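You operate a simulated robot arm through the tools that you are given. There is no shell and no other tool. Be economical: measure what you need, move in short steps, check, and stop when the job is done.

You are at the controls of a simulated two-armed robot. One attempt, no reset.

Task
Press the foam block in the foam holder and lock it.
Fine: the block of labels moves from the holder to the place marked labels. The holder is light and slides under the push, so it is held steady with the other hand. The plate goes fully home, then the lock lever to LOCK.

It is judged by the outcome, as a careful person would: the job done as asked, and still so three seconds after it is handed in. It fails if anything else is knocked over, pushed out of place, dropped, spilled or broken.

Robot
Two 7-joint arms with two-finger parallel grippers on one trunk, on a base that drives. Base frame: it is fixed to the floor where the robot stands at the start and does not move with it; the origin is under the middle of the robot, x ahead of it, y to its left, z up; the surface under the hand at the start is at about z = 780. Units: mm, rad, N and s.
The left shoulder is at the start at [60, 143, 926], the right one opposite. With the tool pointing down near the work surface each hand reaches from about 320 to 740 mm from the robot's upright axis, wherever it stands, measured 20 degrees to its own side. Places, roughly: bed of the foam holder [500, 200, 800]; green wing latch [-1100, -700, 700]; grey plate of the foam holder [500, 100, 800]; lock lever of the fence [-1100, 300, 800]; lock lever of the holder marked foam [600, -100, 900]; orange bar marked fence [-1100, 100, 700]; place marked labels [800, 0, 800]; upright steel plate with a bar grip [-1300, 1000, 800]; yellow swing arm [-1400, 800, 800]; yellow wing latch [-1100, -600, 700]. Payload 1.57 kg a hand.
The tool frame of a hand sits at the grasp point between the pads (the TCP): z along the fingers, y along the line on which they close. The tips reach 30 mm beyond it. Largest opening 110 mm; finger width 24, thickness 12; the body of the gripper, 48 by 112 mm, starts 78 mm behind the TCP.
Orientation is told as [roll, pitch, yaw] about the base's x, y, z axes, in that order, counted from this pose: with the fingers straight down and closing along the base's y, the tool's x points along the base's -x, its y along +y and its z along -z.

Tools
- The arms move only by the tool apply_moves. It takes "left_rows", "right_rows" or both (then of equal length, played together; a hand with none holds still); each is a list of rows, each a list of 6 numbers: the shift along the tool's x, y, z in mm, then the turn, a rotation vector about the tool's x, y, z in rad. In form: [[dx, dy, dz, ax, ay, az], ...]. A call has 1 to 10 rows; each row shifts and turns the commanded pose from where the row before left it, along the tool's axes as they then stand. "left_jaw" and "right_jaw" are, for a hand that has rows, the gripper command, from -1 (shut) to 1 (fully open), values between in proportion, set as the call begins (left out, the last holds). Rows are played at 5 a second. More than 50 mm and 0.15 rad between two rows, or a gripper value outside its range, and nothing of the call is played. Where a pose cannot be reached the arm comes as near as it can. A force on the tool above 90 N (or 10 N above the force at the start of the call, whichever is more), or a blocked arm, ends the call early, and 0.2 s more pass. Each finger travels about 45 mm/s and halts on what it meets, pressing with about 35 N; the grip force reading is that of the motor and also rises with nothing between the fingers. The clock runs only during rows and for 0.2 s after the last one: add rows that do not move to give the fingers time. It gives the time, the measured TCP pose, the force on the tool (base axes), the opening and the grip force at its end, in the units of the frame above (readings bear some noise), with the torque about the TCP (base axes, N m) and any sound that the robot's microphone picked up.
- Cameras (640 x 400 px; columns grow to the right, rows downward): "scene" is now at [51.3, 11.5, 1542.5]; the picture's right is [0.13, -0.99, 0.00], its down [-0.72, -0.10, -0.69] and it looks along [0.69, 0.09, -0.72] (base axes); focal length 283 px, centre (320, 200). "left" rides on the left gripper at [70, -16, -141] in its tool frame; the picture's right is [0.23, 0.97, 0.00], its down [-0.85, 0.20, -0.48] and it looks along [-0.47, 0.11, 0.88] (tool axes); focal length 222 px, centre (320, 200). "right" rides on the right gripper at [70, 16, -141] in its tool frame; the picture's right is [-0.23, 0.97, 0.00], its down [-0.86, -0.20, -0.48] and it looks along [-0.47, -0.11, 0.88] (tool axes); focal length 222 px, centre (320, 200). There is no depth. A picture from a camera that has moved, and an enlarged one, comes with that camera's place and axes in the base frame and with its lens.
- capture(camera): a new picture of that camera. It takes no simulated time.
- raise_lower(by): slides the trunk up (or, below 0, down) by that many mm; the arms and the scene camera ride with it, the base frame stays. It gives what a move gives, with no picture.
- base_move(legs): drives the robot by 1 to 6 legs, each [ahead, left, turn to the left] in mm, mm and rad, along the robot's own axes; the way and the turn of a leg run together, so that a leg with both is an arc; at most 1500 mm and 3.142 rad a leg. The arms and the cameras ride along, it lands a little off, and it stops where it bumps. It gives what a move gives.
- aim_head(pan, tilt): turns the head with the scene camera to pan (to the left, within 1.501 rad either way) and tilt (down, from -0.506 to 1.204), counted from straight ahead of the robot. It gives what a move gives.
- zoom(camera, box): a new picture of the part [left, top, right, bottom] of that camera's present view, enlarged. It takes no simulated time.
- finish_job(): hands the job in; it is judged then, once.

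Work in short steps. Places have to be worked out from the pictures, the camera data and where the tool is seen: move nearer, look again, correct. Check each grasp and each placing, and mend what went wrong. You have 120 turns and 108 pictures in all, those below and enlarged ones among them. Open the grippers and draw the arms clear of the work before you hand the job in, unless the task says otherwise; then end with one line.

The tools are called after "Emit:" as name(argument=value, ...) on one line, values as JSON. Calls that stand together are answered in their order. apply_moves: Moves the arms, as the interface text tells. Its arguments: {"type":"object","properties":{"left_rows":{"type":"array"},"left_jaw":{"type":"number"},"right_rows":{"type":"array"},"right_jaw":{"type":"number"}},"required":[]} The other tools are called the same way: raise_lower (by) slides the trunk up or down; base_move (legs) drives the base; aim_head (pan, tilt) turns the head that bears the scene camera; capture (camera) takes a picture; zoom (camera, box) takes an enlarged picture of a part of a camera's view; finish_job () hands the job in.

At the start:

```text
clock: 0.0
left_tcp_pos: [487.3, 318.7, 1039.1]
left_tcp_rot: [0.001, 0.001, 0.0]
left_contact_force: [0.2, 0.2, -0.2]
left_ft_torque: [0.01, -0.02, 0.04]
left_width: 110.4
left_finger_force: 0.1
right_tcp_pos: [445.4, -118.6, 1089.6]
right_tcp_rot: [0.001, 0.0, 0.002]
right_contact_force: [0.1, -0.3, -0.2]
right_ft_torque: [0.0, -0.02, -0.01]
right_width: 110.2
right_finger_force: 0.1
trunk travel left (down, up): [-525.0, 65.0]
robot x, y, heading: [-6.4, 1.9, -0.002]
head pan, tilt: [0.134, 0.808]
```

scene: 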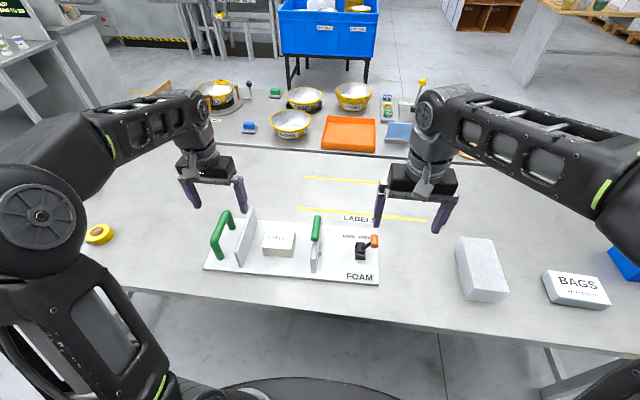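
right: 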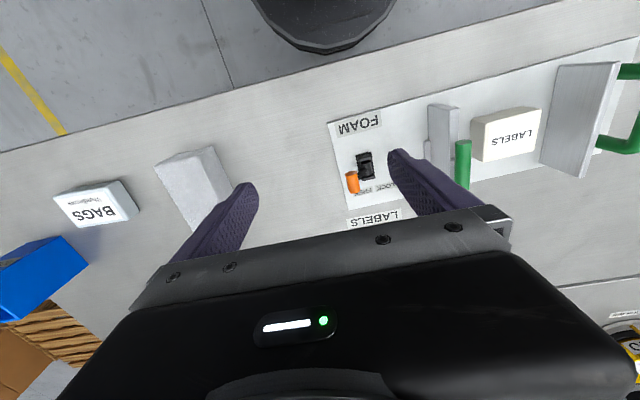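
left: 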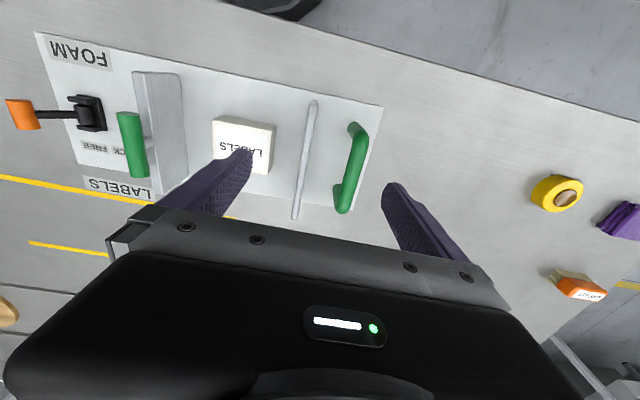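

I see the holder with the LABELS block in its bed, a plain grey block and a BAGS block at right. I enlarge those views to identify things.

Emit:
zoom(camera="scene", box=[190, 170, 400, 300])

Emit:
zoom(camera="scene", box=[430, 200, 640, 330])

Emit:
zoom(camera="left", box=[0, 20, 400, 270])

```text
3.05 times, centred on (295, 235) of scene
camera zoom: at [51.3, 11.5, 1542.5], right [0.13, -0.99, 0.0], down [-0.72, -0.1, -0.69], along [0.69, 0.09, -0.72], focal length 862 px, centre (396, 93)
```

zoom: 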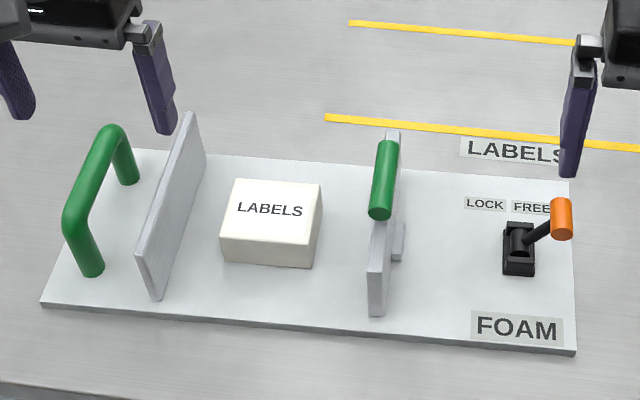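

```text
3.05 times, centred on (535, 265) of scene
camera zoom: at [51.3, 11.5, 1542.5], right [0.13, -0.99, 0.0], down [-0.72, -0.1, -0.69], along [0.69, 0.09, -0.72], focal length 862 px, centre (-335, 2)
```

zoom: 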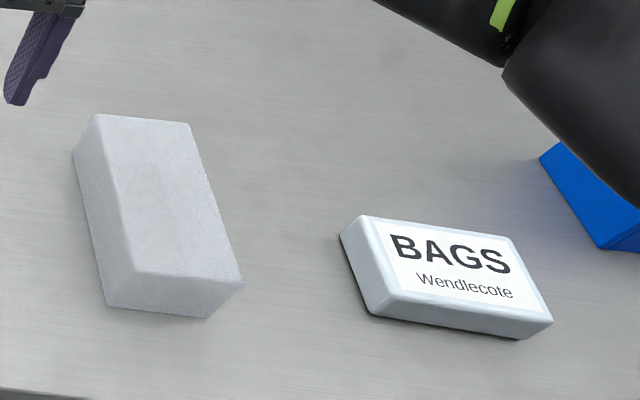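

```text
1.60 times, centred on (200, 145) of left
camera zoom: at [417.3, 303.5, 1181.1], right [-0.23, 0.97, 0.0], down [0.85, 0.2, 0.48], along [0.47, 0.11, -0.88], focal length 355 px, centre (512, 288)
```

zoom: 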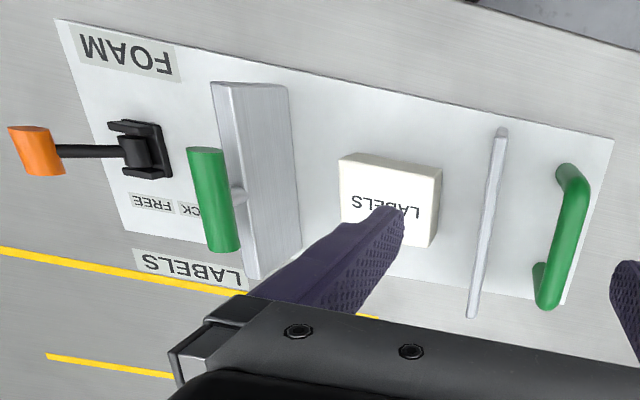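

The plain grey block looks like the foam (about 170×90×65 mm at roughly [530,-390]). I look around to make sure there is no other foam block, and see the far table's marked place.

Emit:
aim_head(pan=-0.5, tilt=0.75)

Emit:
capture(camera="scene")

Emit:
zoom(camera="right", box=[0, 100, 260, 330])

Emit:
zoom(camera="right", box=[310, 60, 640, 260])

```text
clock: 1.0
left_tcp_pos: [486.3, 318.6, 1040.2]
left_tcp_rot: [-0.001, 0.0, 0.0]
left_contact_force: [-0.4, -0.8, -0.4]
left_ft_torque: [0.02, 0.02, -0.02]
left_width: 110.0
left_finger_force: 0.0
right_tcp_pos: [445.8, -118.3, 1089.9]
right_tcp_rot: [0.001, 0.0, 0.0]
right_contact_force: [0.7, 0.5, 0.3]
right_ft_torque: [0.02, -0.02, 0.02]
right_width: 109.7
right_finger_force: 0.0
trunk travel left (down, up): [-525.0, 65.0]
robot x, y, heading: [2.9, 1.1, 0.0]
head pan, tilt: [-0.499, 0.75]
```

```text
101 pictures are left
camera scene: at [44.5, -38.9, 1547.1], right [-0.48, -0.88, 0.0], down [-0.6, 0.33, -0.73], along [0.64, -0.35, -0.68], focal length 283 px, centre (320, 200)
```

scene: 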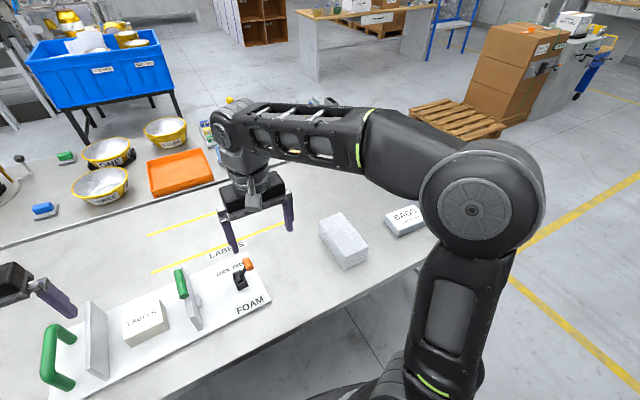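

```text
1.74 times, centred on (130, 215) of right
camera zoom: at [376.2, -103.1, 1231.4], right [0.23, 0.97, 0.0], down [0.86, -0.2, 0.48], along [0.47, -0.11, -0.88], focal length 386 px, centre (650, 174)
```

zoom: 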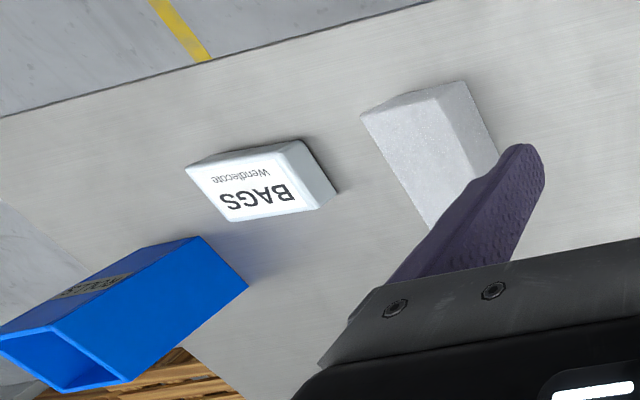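

```text
1.94 times, centred on (475, 160) of right
camera zoom: at [376.2, -103.1, 1231.4], right [0.23, 0.97, 0.0], down [0.86, -0.2, 0.48], along [0.47, -0.11, -0.88], focal length 431 px, centre (19, 278)
```

zoom: 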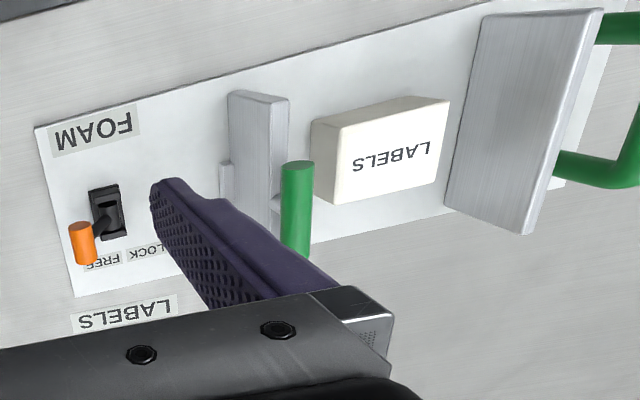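

Only one foam candidate. I check clearance in front of the base before driving a little forward, since the marked place (about x 722–887, y −268..190) is out of arm reach.

Emit:
aim_head(pan=0.0, tilt=1.2)

Emit:
capture(camera="scene")

```text
clock: 1.9
left_tcp_pos: [486.9, 318.7, 1041.1]
left_tcp_rot: [0.0, 0.002, 0.002]
left_contact_force: [-1.0, 0.0, 0.5]
left_ft_torque: [-0.03, -0.01, 0.03]
left_width: 109.9
left_finger_force: 0.0
right_tcp_pos: [445.6, -118.0, 1090.5]
right_tcp_rot: [0.001, 0.0, 0.0]
right_contact_force: [-0.4, -0.3, 0.2]
right_ft_torque: [0.02, 0.01, 0.0]
right_width: 110.2
right_finger_force: 0.0
trunk travel left (down, up): [-525.0, 65.0]
robot x, y, heading: [-2.2, 0.5, -0.003]
head pan, tilt: [0.0, 1.201]
```

```text
98 pictures are left
camera scene: at [27.7, 0.7, 1515.4], right [0.0, -1.0, 0.0], down [-0.93, 0.0, -0.36], along [0.36, 0.0, -0.93], focal length 283 px, centre (320, 200)
```

scene: 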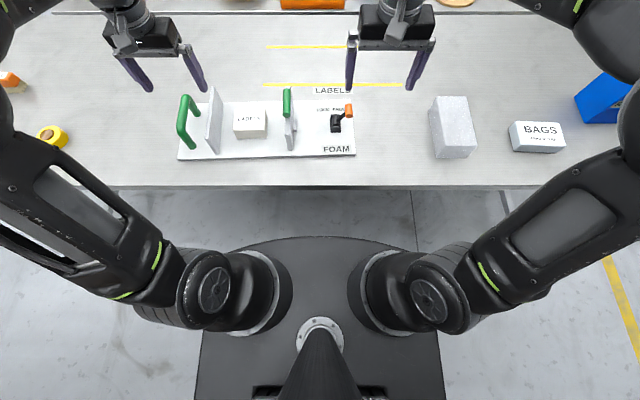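

The platform front stays clear of the table edge (x≈392) in any height case, so I drive 100 mm ahead.

Emit:
base_move(legs=[[100, 0, 0]])

Emit:
aim_head(pan=0.0, tilt=0.95)

Emit:
capture(camera="scene")

Emit:
capture(camera="left")

Emit:
capture(camera="right")

```text
clock: 3.1
left_tcp_pos: [589.9, 319.2, 1038.6]
left_tcp_rot: [0.001, 0.0, -0.001]
left_contact_force: [0.2, 0.0, -0.3]
left_ft_torque: [-0.01, 0.05, 0.0]
left_width: 109.8
left_finger_force: 0.1
right_tcp_pos: [550.4, -118.1, 1090.6]
right_tcp_rot: [0.001, 0.001, 0.0]
right_contact_force: [0.6, 1.0, -0.6]
right_ft_torque: [-0.01, 0.03, -0.01]
right_width: 109.9
right_finger_force: 0.0
trunk travel left (down, up): [-525.0, 65.0]
robot x, y, heading: [98.9, -1.4, -0.006]
head pan, tilt: [0.0, 1.201]
```

```text
clock: 3.9
left_tcp_pos: [589.7, 318.4, 1040.2]
left_tcp_rot: [0.001, 0.0, 0.001]
left_contact_force: [-0.9, -0.8, -0.4]
left_ft_torque: [-0.01, 0.04, 0.03]
left_width: 110.2
left_finger_force: 0.0
right_tcp_pos: [547.5, -117.9, 1090.5]
right_tcp_rot: [0.0, 0.0, 0.0]
right_contact_force: [0.6, 0.6, 0.1]
right_ft_torque: [-0.02, 0.0, -0.01]
right_width: 109.9
right_finger_force: 0.0
trunk travel left (down, up): [-525.0, 65.0]
robot x, y, heading: [104.3, 2.1, -0.003]
head pan, tilt: [0.0, 0.949]
```

```text
97 pictures are left
camera scene: at [146.4, 0.7, 1531.5], right [0.0, -1.0, 0.0], down [-0.81, 0.0, -0.58], along [0.58, 0.0, -0.81], focal length 283 px, centre (320, 200)
```

scene: 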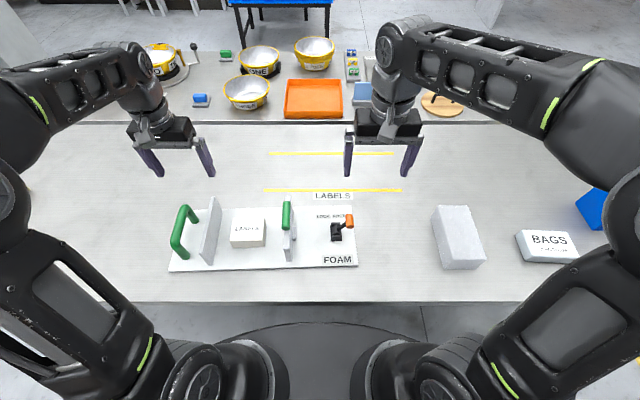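

```text
96 pictures are left
camera left: at [519.3, 303.4, 1181.1], right [-0.23, 0.97, 0.0], down [0.86, 0.2, 0.48], along [0.47, 0.11, -0.88], focal length 222 px, centre (320, 200)
```

left: 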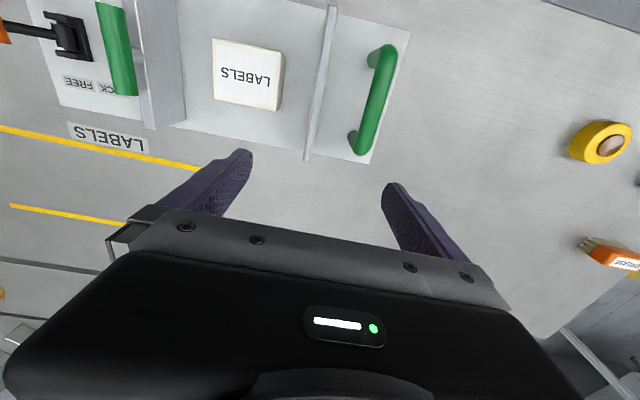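

```text
95 pictures are left
camera right: at [478.2, -103.2, 1231.3], right [0.23, 0.97, 0.0], down [0.86, -0.2, 0.48], along [0.47, -0.11, -0.88], focal length 222 px, centre (320, 200)
```

right: 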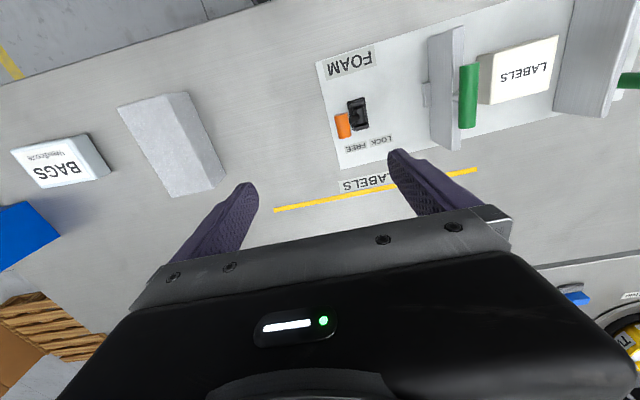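

Enlarged views of the holder from the new standpoint to measure it.

Emit:
zoom(camera="scene", box=[160, 180, 370, 290])

Emit:
zoom(camera="left", box=[20, 0, 420, 250])

```text
3.05 times, centred on (265, 235) of scene
camera zoom: at [146.4, 0.7, 1531.5], right [0.0, -1.0, 0.0], down [-0.81, 0.0, -0.58], along [0.58, 0.0, -0.81], focal length 862 px, centre (488, 93)
```

zoom: 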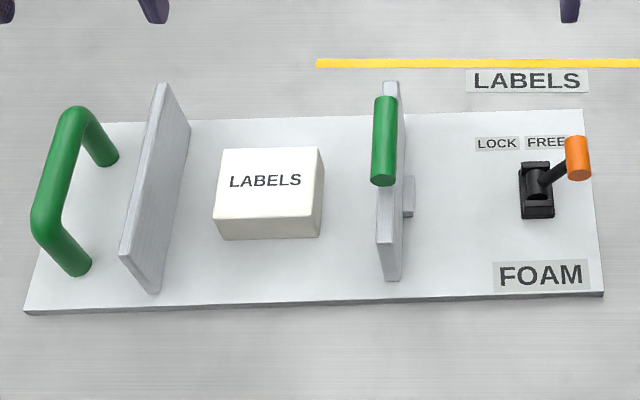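

```text
1.60 times, centred on (220, 125) of left
camera zoom: at [519.3, 303.4, 1181.1], right [-0.23, 0.97, 0.0], down [0.86, 0.2, 0.48], along [0.47, 0.11, -0.88], focal length 355 px, centre (480, 320)
```

zoom: 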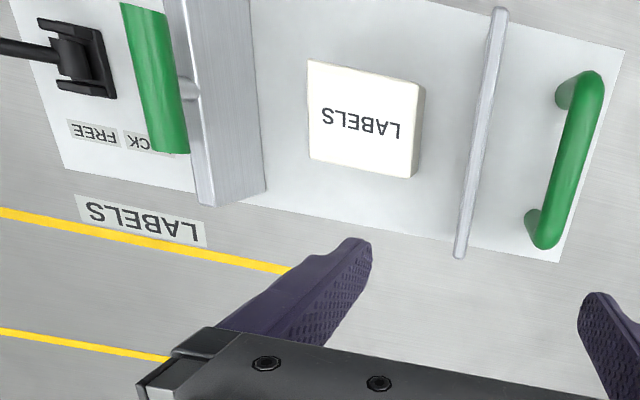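

Labels block: top centre ≈[549,205,830], about 72 (x) by 90 (y), holder turned about +0.03 rad. I turn the left hand so it closes along x.

Emit:
apply_moves(left_rows=[[0, 0, 0, 0, 0, 0.15], [0, 0, 0, 0, 0, 0.15], [0, 0, 0, 0, 0, 0.15], [0, 0, 0, 0, 0, 0.15], [0, 0, 0, 0, 0, 0.15], [0, 0, 0, 0, 0, 0.15], [0, 0, 0, 0, 0, 0.15], [0, 0, 0, 0, 0, 0.15], [0, 0, 0, 0, 0, 0.15], [0, 0, 0, 0, 0, 0.15]], left_jaw=1)

```text
clock: 6.1
left_tcp_pos: [589.4, 319.5, 1038.2]
left_tcp_rot: [-0.001, 0.0, -1.499]
left_contact_force: [-0.6, 0.3, -0.1]
left_ft_torque: [0.0, 0.0, 0.0]
left_width: 109.9
left_finger_force: 0.0
right_tcp_pos: [547.1, -118.1, 1090.0]
right_tcp_rot: [0.0, 0.0, 0.0]
right_contact_force: [-0.8, 0.3, -0.2]
right_ft_torque: [-0.02, 0.04, -0.01]
right_width: 110.0
right_finger_force: 0.1
trunk travel left (down, up): [-525.0, 65.0]
robot x, y, heading: [100.8, -0.5, -0.003]
head pan, tilt: [0.0, 0.949]
```

The turn works; now move over the block and come down to 930, then look.

Emit:
apply_moves(left_rows=[[0, 0, 0, 0, 0, 0.042], [-37.5, -14.6, 0, 0, 0, 0], [-37.5, -14.6, 0, 0, 0, 0], [-37.3, -14.6, 0, 0, 0, 0], [0, 0, 40, 0, 0, 0], [0, 0, 40, 0, 0, 0], [0, 0, 0, 0, 0, 0]])

Emit:
capture(camera="left")

Emit:
zoom(camera="scene", box=[160, 140, 370, 290])

```text
clock: 7.7
left_tcp_pos: [549.2, 203.7, 961.1]
left_tcp_rot: [0.0, 0.0, -1.541]
left_contact_force: [0.4, 0.3, -0.2]
left_ft_torque: [0.02, -0.02, -0.02]
left_width: 109.9
left_finger_force: 0.2
right_tcp_pos: [547.2, -119.4, 1090.3]
right_tcp_rot: [-0.001, -0.001, -0.001]
right_contact_force: [0.3, 0.4, -0.2]
right_ft_torque: [-0.04, -0.05, -0.02]
right_width: 109.9
right_finger_force: 0.1
trunk travel left (down, up): [-525.0, 65.0]
robot x, y, heading: [104.9, 0.8, 0.0]
head pan, tilt: [0.0, 0.949]
```

```text
92 pictures are left
camera left: at [530.5, 273.8, 1101.5], right [0.97, 0.26, 0.0], down [0.22, -0.85, 0.48], along [0.12, -0.46, -0.88], focal length 222 px, centre (320, 200)
```

left: 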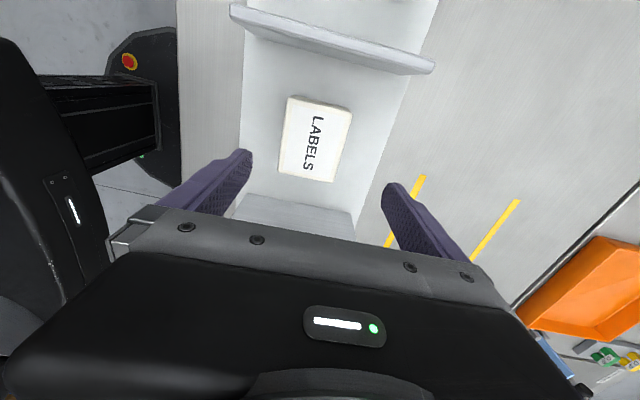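

```text
2.67 times, centred on (265, 215) of scene
camera zoom: at [146.3, 0.8, 1531.6], right [0.0, -1.0, 0.0], down [-0.81, 0.0, -0.58], along [0.58, 0.0, -0.81], focal length 754 px, centre (467, 160)
```

zoom: 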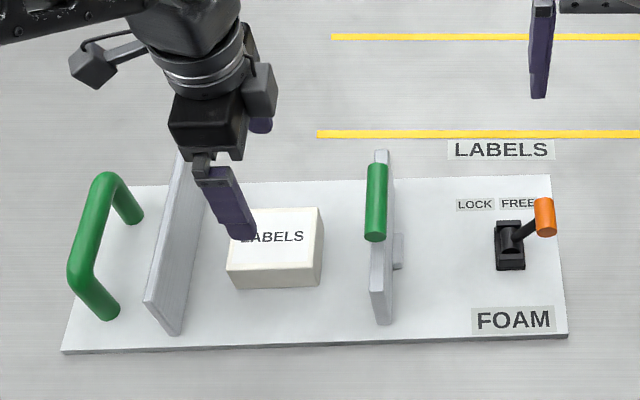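

Aligned over the block. Descend to TCP z≈826 (tips ≈796) and close.

Emit:
apply_moves(left_rows=[[0, -1, 45, 0, 0, 0], [0, -1, 45, 0, 0, 0], [0, 0, 35, 0, 0, 0], [0, 0, 8, 0, 0, 0], [0, 0, 0, 0, 0, 0]])

Emit:
capture(camera="left")

```text
clock: 8.9
left_tcp_pos: [547.5, 203.6, 827.6]
left_tcp_rot: [0.0, -0.001, -1.541]
left_contact_force: [-0.5, -0.2, -0.7]
left_ft_torque: [0.01, 0.0, 0.01]
left_width: 110.0
left_finger_force: 0.0
right_tcp_pos: [547.7, -119.4, 1090.3]
right_tcp_rot: [0.001, -0.001, 0.001]
right_contact_force: [0.6, -0.8, -0.2]
right_ft_torque: [0.0, 0.04, -0.03]
right_width: 110.1
right_finger_force: 0.1
trunk travel left (down, up): [-525.0, 65.0]
robot x, y, heading: [99.7, -0.9, 0.003]
head pan, tilt: [0.0, 0.949]
```

```text
90 pictures are left
camera left: at [529.6, 274.3, 968.9], right [0.97, 0.26, 0.0], down [0.22, -0.85, 0.48], along [0.12, -0.46, -0.88], focal length 222 px, centre (320, 200)
```

left: 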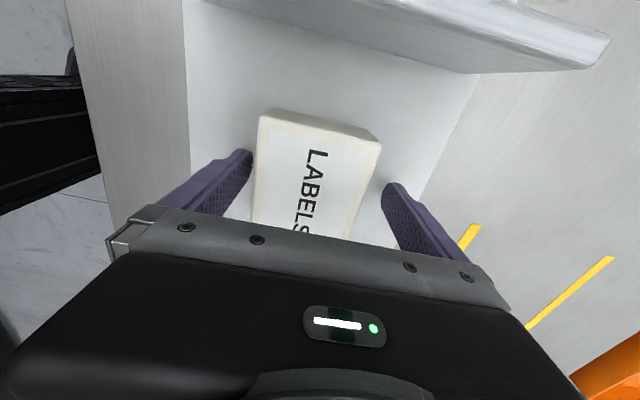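

Fingers straddle the block; close.

Emit:
apply_moves(left_rows=[[0, 0, 0, 0, 0, 0], [0, 0, 0, 0, 0, 0], [0, 0, 0, 0, 0, 0], [0, 0, 0, 0, 0, 0], [0, 0, 0, 0, 0, 0], [0, 0, 0, 0, 0, 0]], left_jaw=-1)

```text
clock: 10.3
left_tcp_pos: [547.9, 204.9, 828.5]
left_tcp_rot: [0.0, 0.0, -1.54]
left_contact_force: [-0.3, 0.0, -0.2]
left_ft_torque: [0.03, -0.01, -0.01]
left_width: 75.2
left_finger_force: 35.0
right_tcp_pos: [548.6, -118.9, 1089.4]
right_tcp_rot: [0.0, -0.001, 0.0]
right_contact_force: [0.3, -0.1, -0.1]
right_ft_torque: [-0.01, 0.0, -0.02]
right_width: 110.0
right_finger_force: 0.2
trunk travel left (down, up): [-525.0, 65.0]
robot x, y, heading: [105.0, 1.7, -0.001]
head pan, tilt: [0.0, 0.949]
```

Grip is solid (75 mm). Lift the block and at the same time move the right hand out over the foam area.

Emit:
apply_moves(left_rows=[[0, 0, -10, 0, 0, 0], [0, 0, -35, 0, 0, 0], [0, 0, -40, 0, 0, 0], [0, 0, -40, 0, 0, 0], [0, 0, 0, 0, 0, 0], [0, 0, 0, 0, 0, 0]], right_rows=[[0, -45, 0, 0, 0, 0], [0, -45, 0, 0, 0, 0], [0, -45, 0, 0, 0, 0], [0, -45, 0, 0, 0, 0], [0, -45, 0, 0, 0, 0], [0, -45, 0, 0, 0, 0]], right_jaw=1)

Emit:
capture(camera="scene")

```text
clock: 11.7
left_tcp_pos: [545.8, 202.1, 952.0]
left_tcp_rot: [-0.001, -0.001, -1.541]
left_contact_force: [-0.4, 0.3, -1.6]
left_ft_torque: [0.01, -0.02, 0.0]
left_width: 74.6
left_finger_force: 34.9
right_tcp_pos: [547.9, -391.4, 1090.1]
right_tcp_rot: [0.002, 0.0, 0.001]
right_contact_force: [-0.4, 0.0, -0.4]
right_ft_torque: [0.05, -0.02, -0.02]
right_width: 109.8
right_finger_force: 0.0
trunk travel left (down, up): [-525.0, 65.0]
robot x, y, heading: [103.7, -0.4, -0.002]
head pan, tilt: [0.0, 0.949]
```

```text
89 pictures are left
camera scene: at [146.6, -0.1, 1531.6], right [0.0, -1.0, 0.0], down [-0.81, 0.0, -0.58], along [0.58, 0.0, -0.81], focal length 283 px, centre (320, 200)
```

scene: 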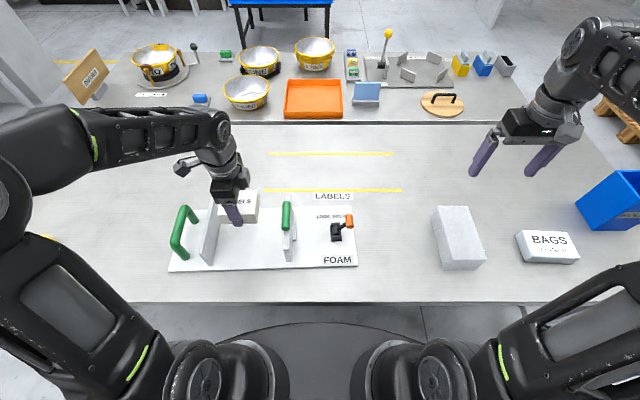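

Carry the block to the middle of the marked place, about [810, 10], at height 950.

Emit:
apply_moves(left_rows=[[-25, 32.3, 0, 0, 0, 0], [-25, 32.3, 0, 0, 0, 0], [-25, 32.3, 0, 0, 0, 0], [-25, 32.3, 0, 0, 0, 0], [-25, 32.3, 0, 0, 0, 0], [-25, 32.3, 0, 0, 0, 0], [-25, 32.3, 0, 0, 0, 0], [-25, 32.3, 0, 0, 0, 0], [0, 0, 0, 0, 0, 0.03], [0, 0, 0, 0, 0, 0]])

Emit:
capture(camera="scene")

```text
clock: 13.9
left_tcp_pos: [753.1, 53.9, 950.0]
left_tcp_rot: [-0.001, -0.001, -1.574]
left_contact_force: [0.8, -0.3, -2.1]
left_ft_torque: [0.01, 0.0, -0.04]
left_width: 74.8
left_finger_force: 35.0
left hand out of reach, approached as far as the arm can: row 7, 8
right_tcp_pos: [547.0, -390.9, 1090.2]
right_tcp_rot: [-0.001, 0.0, 0.001]
right_contact_force: [-0.6, 0.3, 0.2]
right_ft_torque: [-0.03, 0.01, 0.03]
right_width: 110.1
right_finger_force: 0.0
trunk travel left (down, up): [-525.0, 65.0]
robot x, y, heading: [100.3, 0.0, -0.003]
head pan, tilt: [0.0, 0.949]
```

```text
88 pictures are left
camera scene: at [146.8, 0.4, 1531.6], right [0.0, -1.0, 0.0], down [-0.81, 0.0, -0.58], along [0.58, 0.0, -0.81], focal length 283 px, centre (320, 200)
```

scene: 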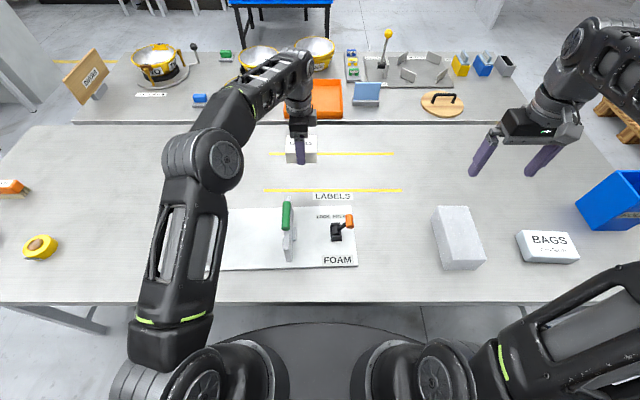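

Reach limit at height; lower to 880 and extend further from there.

Emit:
apply_moves(left_rows=[[0, 0, 35, 0, 0, 0], [0, 0, 35, 0, 0, 0], [0, 0, 0, 0, 0, 0]])

```text
clock: 14.7
left_tcp_pos: [753.1, 54.7, 880.5]
left_tcp_rot: [-0.002, -0.001, -1.571]
left_contact_force: [-0.3, 0.4, -1.3]
left_ft_torque: [0.0, 0.01, 0.01]
left_width: 74.8
left_finger_force: 34.5
right_tcp_pos: [547.9, -390.1, 1090.1]
right_tcp_rot: [-0.001, -0.002, 0.0]
right_contact_force: [-0.3, -0.7, -0.5]
right_ft_torque: [-0.02, 0.01, -0.02]
right_width: 109.6
right_finger_force: 0.0
trunk travel left (down, up): [-525.0, 65.0]
robot x, y, heading: [100.5, 1.1, -0.0]
head pan, tilt: [0.0, 0.949]
```

Now extend forward in x (tool y) to about 810.

Emit:
apply_moves(left_rows=[[0, 30, 0, 0, 0, 0], [0, 27, 0, 0, 0, 0], [0, 0, 0, 0, 0, 0]])

Emit:
zoom(camera="scene", box=[240, 120, 440, 245])

```text
clock: 15.5
left_tcp_pos: [781.8, 53.9, 879.6]
left_tcp_rot: [-0.002, 0.0, -1.572]
left_contact_force: [0.4, -0.4, -2.2]
left_ft_torque: [0.0, -0.01, 0.04]
left_width: 74.8
left_finger_force: 34.2
left hand out of reach, approached as far as the arm can: row 2
right_tcp_pos: [547.9, -389.8, 1090.6]
right_tcp_rot: [0.0, 0.001, 0.0]
right_contact_force: [-0.6, -0.4, 0.3]
right_ft_torque: [0.0, 0.03, 0.01]
right_width: 109.9
right_finger_force: 0.0
trunk travel left (down, up): [-525.0, 65.0]
robot x, y, heading: [103.5, 0.6, 0.003]
head pan, tilt: [0.0, 0.949]
```

```text
3.20 times, centred on (340, 182) of scene
camera zoom: at [147.0, 0.4, 1531.5], right [0.0, -1.0, 0.0], down [-0.81, 0.0, -0.58], along [0.58, 0.0, -0.81], focal length 905 px, centre (256, 256)
```

zoom: 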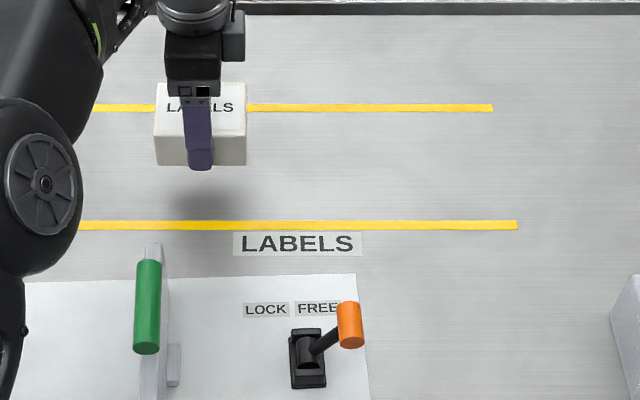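

The block is inside the lines at 782 but I prefer the middle; drive 25 mm forward (arm rides along).

Emit:
base_move(legs=[[25, 0, 0]])

Emit:
apply_moves(left_rows=[[0, 0, 30, 0, 0, 0], [0, 0, 20, 0, 0, 0], [0, 0, 4, 0, 0, 0], [0, 0, 0, 0, 0, 0]])

Emit:
zoom(camera="scene", box=[240, 120, 440, 245])

```text
clock: 16.3
left_tcp_pos: [807.4, 52.3, 879.0]
left_tcp_rot: [0.0, 0.0, -1.573]
left_contact_force: [-0.2, 0.1, -1.5]
left_ft_torque: [0.0, 0.04, 0.0]
left_width: 74.4
left_finger_force: 34.7
right_tcp_pos: [573.1, -389.9, 1090.1]
right_tcp_rot: [-0.001, 0.001, 0.0]
right_contact_force: [0.4, -0.4, -0.8]
right_ft_torque: [-0.03, 0.02, 0.01]
right_width: 110.0
right_finger_force: 0.1
trunk travel left (down, up): [-525.0, 65.0]
robot x, y, heading: [126.5, -2.2, -0.003]
head pan, tilt: [0.0, 0.949]
```

```text
clock: 17.3
left_tcp_pos: [805.7, 53.9, 824.8]
left_tcp_rot: [-0.002, -0.001, -1.573]
left_contact_force: [0.8, 0.1, -0.5]
left_ft_torque: [-0.01, -0.04, -0.02]
left_width: 75.0
left_finger_force: 35.3
right_tcp_pos: [573.1, -390.2, 1089.8]
right_tcp_rot: [0.0, 0.0, 0.001]
right_contact_force: [0.0, -0.1, 0.5]
right_ft_torque: [0.01, 0.0, -0.02]
right_width: 110.1
right_finger_force: 0.0
trunk travel left (down, up): [-525.0, 65.0]
robot x, y, heading: [124.2, -3.7, 0.001]
head pan, tilt: [0.0, 0.949]
```

```text
3.20 times, centred on (340, 182) of scene
camera zoom: at [171.0, 0.5, 1531.6], right [0.0, -1.0, 0.0], down [-0.81, 0.0, -0.58], along [0.58, 0.0, -0.81], focal length 905 px, centre (256, 256)
```

zoom: 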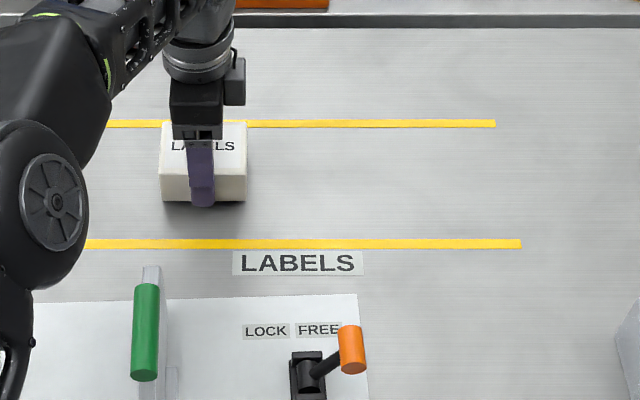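

Descend gently to contact with the table.

Emit:
apply_moves(left_rows=[[0, 0, 3, 0, 0, 0], [0, 0, 3, 0, 0, 0], [0, 0, 2, 0, 0, 0], [0, 0, 0, 0, 0, 0]])

```text
clock: 18.3
left_tcp_pos: [806.0, 53.4, 816.8]
left_tcp_rot: [-0.001, 0.0, -1.574]
left_contact_force: [-0.6, -0.1, -1.3]
left_ft_torque: [0.0, 0.01, 0.01]
left_width: 74.8
left_finger_force: 35.4
right_tcp_pos: [572.9, -390.1, 1090.4]
right_tcp_rot: [0.001, -0.002, 0.001]
right_contact_force: [1.1, -0.1, -0.3]
right_ft_torque: [0.0, 0.02, 0.01]
right_width: 110.0
right_finger_force: 0.0
trunk travel left (down, up): [-525.0, 65.0]
robot x, y, heading: [128.7, -4.2, -0.007]
head pan, tilt: [0.0, 0.949]
```

Not yet in contact; continue in small steps.

Emit:
apply_moves(left_rows=[[0, 0, 1.5, 0, 0, 0], [0, 0, 1.5, 0, 0, 0], [0, 0, 1, 0, 0, 0], [0, 0, 0, 0, 0, 0]])

Emit:
zoom(camera="scene", box=[270, 140, 350, 190])

```text
clock: 19.3
left_tcp_pos: [807.4, 53.8, 815.0]
left_tcp_rot: [0.004, 0.0, -1.57]
left_contact_force: [1.4, 1.8, 14.4]
left_ft_torque: [0.07, 0.56, -0.02]
left_width: 74.5
left_finger_force: 35.5
right_tcp_pos: [571.8, -389.3, 1090.2]
right_tcp_rot: [0.0, 0.0, 0.0]
right_contact_force: [0.0, 0.0, 0.5]
right_ft_torque: [0.04, -0.01, 0.02]
right_width: 109.8
right_finger_force: 0.0
trunk travel left (down, up): [-525.0, 65.0]
robot x, y, heading: [125.4, 0.1, -0.002]
head pan, tilt: [0.0, 0.949]
```

```text
8.00 times, centred on (310, 165) of scene
camera zoom: at [169.6, 0.5, 1531.8], right [0.0, -1.0, 0.0], down [-0.81, 0.0, -0.58], along [0.58, 0.0, -0.81], focal length 2262 px, centre (400, 480)
```

zoom: 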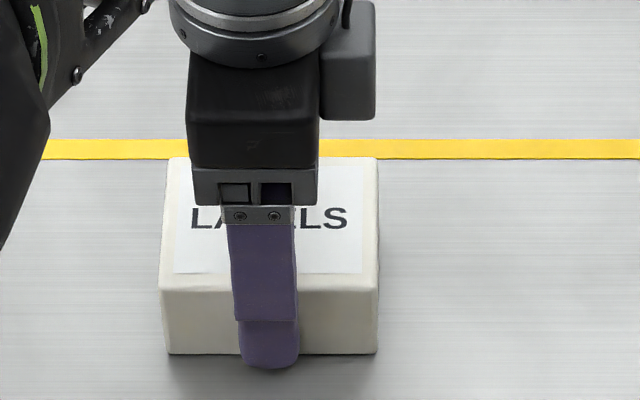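

Contact (14 N). Release, then rise.

Emit:
apply_moves(left_rows=[[0, 0, -1, 0, 0, 0], [0, 0, 0, 0, 0, 0], [0, 0, 0, 0, 0, 0], [0, 0, 0, 0, 0, 0], [0, 0, 0, 0, 0, 0]], left_jaw=1)

Emit:
apply_moves(left_rows=[[0, 0, -20, 0, 0, 0], [0, -15, -40, 0, 0, 0], [0, -40, -30, 0, 0, 0], [30, -40, -20, 0, 0, 0], [40, -30, -10, 0, 0, 0], [40, -20, -10, 0, 0, 0], [40, -20, 0, 0, 0, 0], [40, -20, 0, 0, 0, 0]])

Emit:
capture(camera="scene")

```text
clock: 20.5
left_tcp_pos: [805.8, 53.8, 814.7]
left_tcp_rot: [0.0, 0.001, -1.572]
left_contact_force: [-0.7, -0.1, 0.0]
left_ft_torque: [0.0, -0.02, 0.01]
left_width: 110.0
left_finger_force: 0.0
right_tcp_pos: [573.0, -389.3, 1090.7]
right_tcp_rot: [0.0, 0.0, 0.0]
right_contact_force: [-0.1, -0.8, 0.1]
right_ft_torque: [0.03, 0.02, -0.03]
right_width: 109.8
right_finger_force: 0.1
trunk travel left (down, up): [-525.0, 65.0]
robot x, y, heading: [126.6, 0.8, -0.002]
head pan, tilt: [0.0, 0.949]
```

```text
refused: row 4 steps farther than a row can; nothing moved
```

```text
84 pictures are left
camera scene: at [170.8, 0.5, 1531.6], right [0.0, -1.0, 0.0], down [-0.81, 0.0, -0.58], along [0.58, 0.0, -0.81], focal length 283 px, centre (320, 200)
```

scene: 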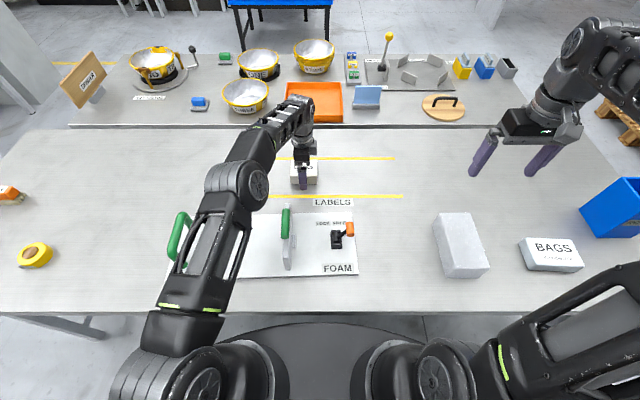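

Released. Retreat straight up, then back towards the left.

Emit:
apply_moves(left_rows=[[0, 0, -25, 0, 0, 0], [0, 0, -25, 0, 0, 0], [0, -20, -35, 0, 0, 0], [0, -35, -30, 0, 0, 0], [30, -30, -20, 0, 0, 0], [40, -25, -10, 0, 0, 0], [40, -20, -10, 0, 0, 0], [40, -20, 0, 0, 0, 0], [40, -20, 0, 0, 0, 0], [40, -20, 0, 0, 0, 0]])

Emit:
capture(camera="scene")

Emit:
zoom(camera="scene", box=[160, 180, 370, 290])

Emit:
capture(camera="right")

```text
clock: 22.7
left_tcp_pos: [617.7, 282.1, 970.8]
left_tcp_rot: [-0.001, 0.0, -1.575]
left_contact_force: [-0.8, 0.7, -0.5]
left_ft_torque: [0.0, -0.03, -0.02]
left_width: 110.0
left_finger_force: 0.1
right_tcp_pos: [572.3, -389.1, 1090.5]
right_tcp_rot: [0.0, -0.001, 0.0]
right_contact_force: [1.0, 0.4, 0.3]
right_ft_torque: [-0.01, 0.01, 0.0]
right_width: 109.9
right_finger_force: 0.1
trunk travel left (down, up): [-525.0, 65.0]
robot x, y, heading: [128.3, -2.7, 0.001]
head pan, tilt: [0.0, 0.949]
```

```text
83 pictures are left
camera scene: at [170.2, 1.1, 1531.6], right [0.0, -1.0, 0.0], down [-0.81, 0.0, -0.58], along [0.58, 0.0, -0.81], focal length 283 px, centre (320, 200)
```

scene: 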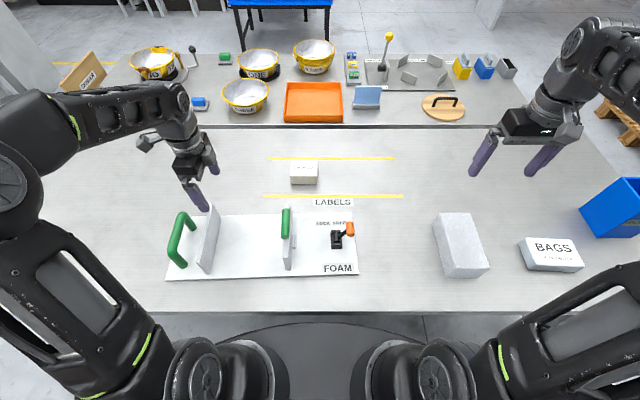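

```text
3.05 times, centred on (265, 235) of scene
camera zoom: at [170.2, 1.1, 1531.6], right [0.0, -1.0, 0.0], down [-0.81, 0.0, -0.58], along [0.58, 0.0, -0.81], focal length 862 px, centre (488, 93)
```

zoom: 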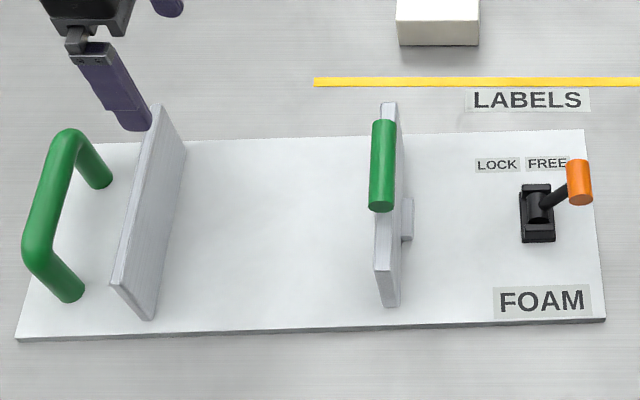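

```text
81 pictures are left
camera right: at [502.4, -373.8, 1231.5], right [0.23, 0.97, 0.0], down [0.85, -0.2, 0.48], along [0.47, -0.11, -0.88], focal length 222 px, centre (320, 200)
```

right: 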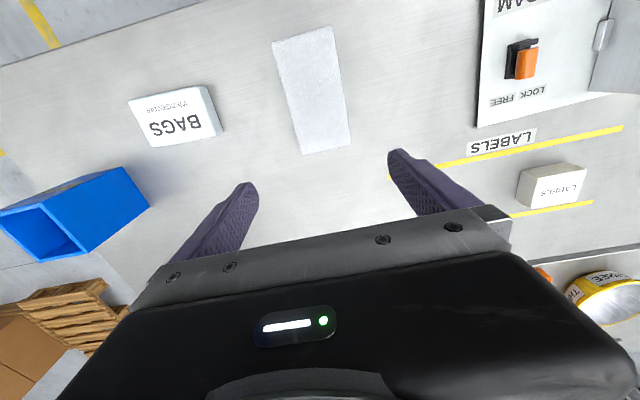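

Labels block is in its place between the lines. Now zoom on the foam to measure its pose.

Emit:
zoom(camera="scene", box=[410, 190, 520, 290])

Emit:
zoom(camera="right", box=[240, 10, 390, 170])

```text
4.00 times, centred on (465, 240) of scene
camera zoom: at [170.2, 1.1, 1531.6], right [0.0, -1.0, 0.0], down [-0.81, 0.0, -0.58], along [0.58, 0.0, -0.81], focal length 1131 px, centre (-260, 40)
```

zoom: 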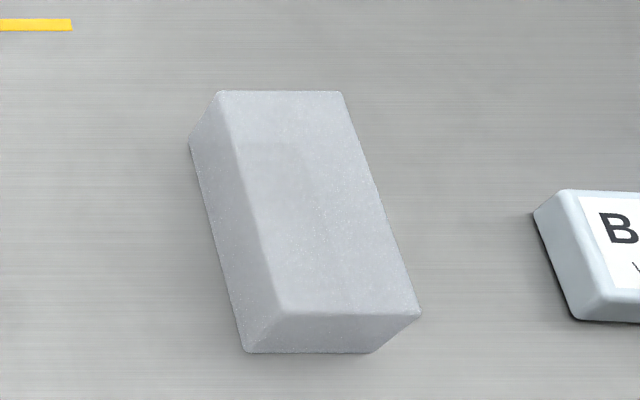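

```text
2.50 times, centred on (315, 90) of right
camera zoom: at [502.4, -373.8, 1231.5], right [0.23, 0.97, 0.0], down [0.85, -0.2, 0.48], along [0.47, -0.11, -0.88], focal length 555 px, centre (332, 475)
```

zoom: 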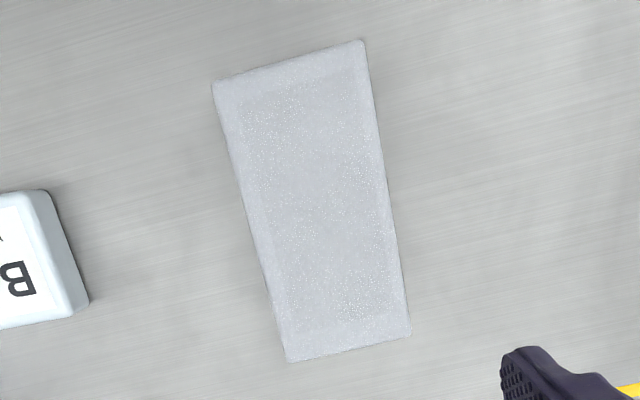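

Foam: centre ≈[530,−386], 85 wide (y), 165 long (x), top z≈850, aligned with the axes. Descend over it in two stages.

Emit:
apply_moves(right_rows=[[42, 3, 0, 0, 0, 0], [0, 0, 45, 0, 0, 0], [0, 0, 45, 0, 0, 0], [0, 0, 45, 0, 0, 0], [0, 0, 30, 0, 0, 0], [0, 0, 0, 0, 0, 0]], right_jaw=1)

Emit:
capture(camera="right")

Emit:
zoom(camera="scene", box=[410, 150, 530, 290])

```text
clock: 24.1
left_tcp_pos: [618.2, 282.5, 971.8]
left_tcp_rot: [0.0, -0.002, -1.573]
left_contact_force: [0.6, -0.1, -0.4]
left_ft_torque: [-0.01, -0.01, -0.02]
left_width: 110.2
left_finger_force: 0.0
right_tcp_pos: [530.9, -384.9, 924.6]
right_tcp_rot: [0.0, 0.0, 0.001]
right_contact_force: [0.4, 0.0, 0.8]
right_ft_torque: [-0.02, -0.04, 0.03]
right_width: 110.0
right_finger_force: 0.1
trunk travel left (down, up): [-525.0, 65.0]
robot x, y, heading: [126.3, -1.8, -0.0]
head pan, tilt: [0.0, 0.949]
```

```text
78 pictures are left
camera right: at [462.2, -370.5, 1065.8], right [0.23, 0.97, 0.0], down [0.86, -0.2, 0.48], along [0.47, -0.11, -0.88], focal length 222 px, centre (320, 200)
```

right: 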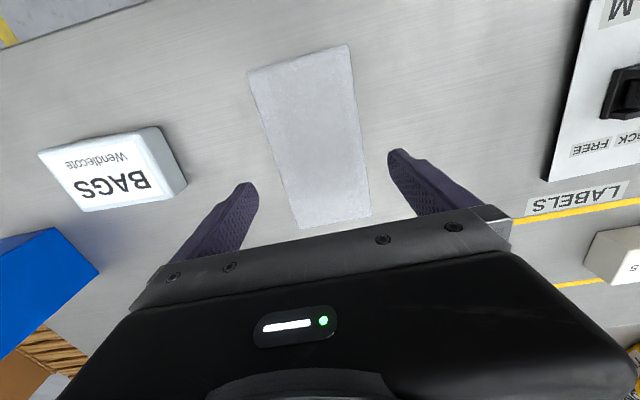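

```text
2.86 times, centred on (470, 220) of scene
camera zoom: at [170.7, 0.6, 1531.6], right [0.0, -1.0, 0.0], down [-0.81, 0.0, -0.58], along [0.58, 0.0, -0.81], focal length 808 px, centre (-109, 143)
```

zoom: 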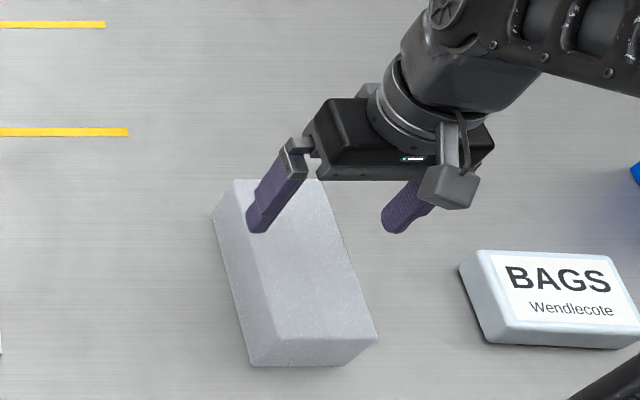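

Centred within a few mm. Descend to TCP z≈820.

Emit:
apply_moves(right_rows=[[0, -1, 40, 0, 0, 0], [0, 0, 40, 0, 0, 0], [0, 0, 24, 0, 0, 0], [0, 0, 0, 0, 0, 0]])

Emit:
capture(camera="right")

```text
clock: 25.1
left_tcp_pos: [617.9, 282.1, 971.1]
left_tcp_rot: [-0.001, 0.0, -1.572]
left_contact_force: [0.1, 0.1, 1.4]
left_ft_torque: [-0.01, 0.01, -0.03]
left_width: 110.0
left_finger_force: 0.1
right_tcp_pos: [530.1, -387.7, 821.0]
right_tcp_rot: [0.001, 0.0, -0.001]
right_contact_force: [-0.6, 0.4, 1.0]
right_ft_torque: [0.02, -0.03, -0.02]
right_width: 110.2
right_finger_force: 0.2
trunk travel left (down, up): [-525.0, 65.0]
robot x, y, heading: [126.8, 2.6, -0.003]
head pan, tilt: [0.0, 0.949]
```

```text
76 pictures are left
camera right: at [461.0, -372.2, 962.0], right [0.23, 0.97, 0.0], down [0.86, -0.2, 0.48], along [0.47, -0.11, -0.88], focal length 222 px, centre (320, 200)
```

right: 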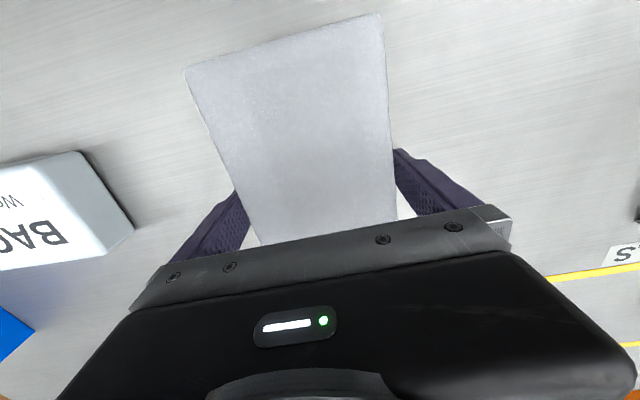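

Fingers straddle the foam; close moderately (to ~70 mm).

Emit:
apply_moves(right_rows=[[0, 0, 0, 0, 0, 0], [0, 0, 0, 0, 0, 0], [0, 0, 0, 0, 0, 0], [0, 0, 0, 0, 0, 0], [0, 0, 0, 0, 0, 0]], right_jaw=0.3)

```text
clock: 26.3
left_tcp_pos: [617.9, 282.6, 971.5]
left_tcp_rot: [0.0, 0.001, -1.574]
left_contact_force: [0.5, -0.1, -0.3]
left_ft_torque: [0.0, -0.01, 0.0]
left_width: 110.1
left_finger_force: 0.1
right_tcp_pos: [529.9, -387.3, 820.7]
right_tcp_rot: [0.0, 0.001, -0.001]
right_contact_force: [0.2, -0.3, -0.1]
right_ft_torque: [0.04, 0.02, 0.01]
right_width: 88.9
right_finger_force: 35.0
trunk travel left (down, up): [-525.0, 65.0]
robot x, y, heading: [126.2, 1.3, -0.003]
head pan, tilt: [0.0, 0.949]
```

Gripped at 89 mm with 35 N. Lift the foam to ~1020 while the left hand moves outward and starts turning back.

Emit:
apply_moves(right_rows=[[0, 0, -10, 0, 0, 0], [0, 0, -25, 0, 0, 0], [0, 0, -35, 0, 0, 0], [0, 0, -40, 0, 0, 0], [0, 0, -40, 0, 0, 0], [0, 0, -40, 0, 0, 0], [0, 0, -20, 0, 0, 0], [0, 0, 0, 0, 0, 0], [0, 0, 0, 0, 0, 0], [0, 0, 0, 0, 0, 0]], left_rows=[[40, -27, 0, 0, 0, 0], [40, -27, 0, 0, 0, 0], [40, -27, 0, 0, 0, 0], [40, 0, 0, 0, 0, 0], [0, 0, 0, 0, 0, -0.15], [0, 0, 0, 0, 0, -0.15], [0, 0, 0, 0, 0, -0.15], [0, 0, 0, 0, 0, -0.15], [0, 0, 0, 0, 0, -0.15], [0, 0, 0, 0, 0, -0.15]])

Emit:
capture(camera="scene")

```text
clock: 28.5
left_tcp_pos: [535.6, 444.6, 968.5]
left_tcp_rot: [0.0, 0.0, -0.669]
left_contact_force: [0.1, 0.1, -0.2]
left_ft_torque: [0.03, 0.0, -0.05]
left_width: 109.9
left_finger_force: 0.0
right_tcp_pos: [529.5, -386.9, 1030.8]
right_tcp_rot: [-0.002, 0.0, 0.0]
right_contact_force: [-0.3, -0.5, 0.1]
right_ft_torque: [-0.01, 0.0, -0.01]
right_width: 88.9
right_finger_force: 34.7
trunk travel left (down, up): [-525.0, 65.0]
robot x, y, heading: [125.4, 1.1, -0.003]
head pan, tilt: [0.0, 0.949]
```

```text
75 pictures are left
camera scene: at [170.8, 0.6, 1531.6], right [0.0, -1.0, 0.0], down [-0.81, 0.0, -0.58], along [0.58, 0.0, -0.81], focal length 283 px, centre (320, 200)
```

scene: 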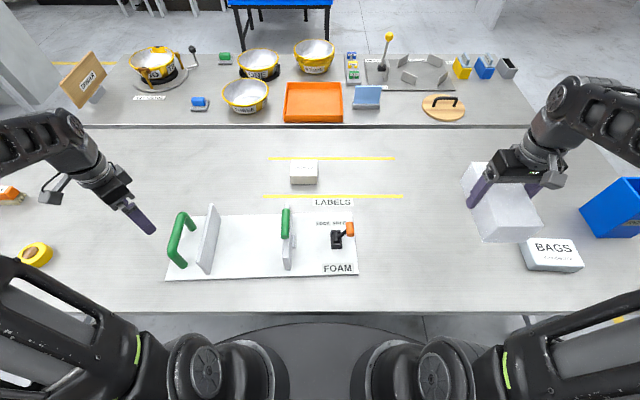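

Foam held firmly. Carry it over toward the bed at height 1030.

Emit:
apply_moves(right_rows=[[-1.2, 45, 0, 0, 0, 0], [-1.2, 45, 0, 0, 0, 0], [-1.2, 45, 0, 0, 0, 0], [-1.2, 45, 0, 0, 0, 0], [-1.2, 45, 0, 0, 0, 0], [-1.2, 45, 0, 0, 0, 0], [-1.2, 45, 0, 0, 0, 0], [-1.2, 45, 0, 0, 0, 0], [-1.2, 45, 0, 0, 0, 0], [-1.2, 45, 0, 0, 0, 0]])

Emit:
capture(camera="scene")

```text
clock: 30.7
left_tcp_pos: [536.2, 444.3, 969.3]
left_tcp_rot: [0.001, -0.001, -0.671]
left_contact_force: [0.2, -0.3, -0.1]
left_ft_torque: [-0.03, -0.01, 0.01]
left_width: 110.0
left_finger_force: 0.0
right_tcp_pos: [543.2, 63.9, 1031.0]
right_tcp_rot: [0.0, 0.0, -0.002]
right_contact_force: [-0.4, -0.4, -0.3]
right_ft_torque: [0.01, 0.01, 0.01]
right_width: 89.0
right_finger_force: 34.6
trunk travel left (down, up): [-525.0, 65.0]
robot x, y, heading: [127.2, 0.5, 0.003]
head pan, tilt: [0.0, 0.949]
```

```text
74 pictures are left
camera scene: at [171.1, 1.8, 1531.6], right [0.0, -1.0, 0.0], down [-0.81, 0.0, -0.58], along [0.58, 0.0, -0.81], focal length 283 px, centre (320, 200)
```

scene: 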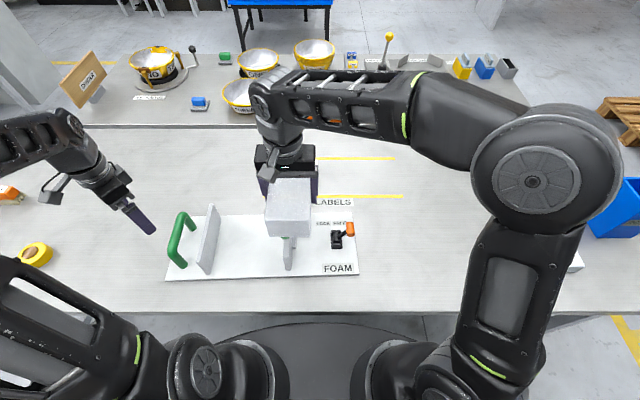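

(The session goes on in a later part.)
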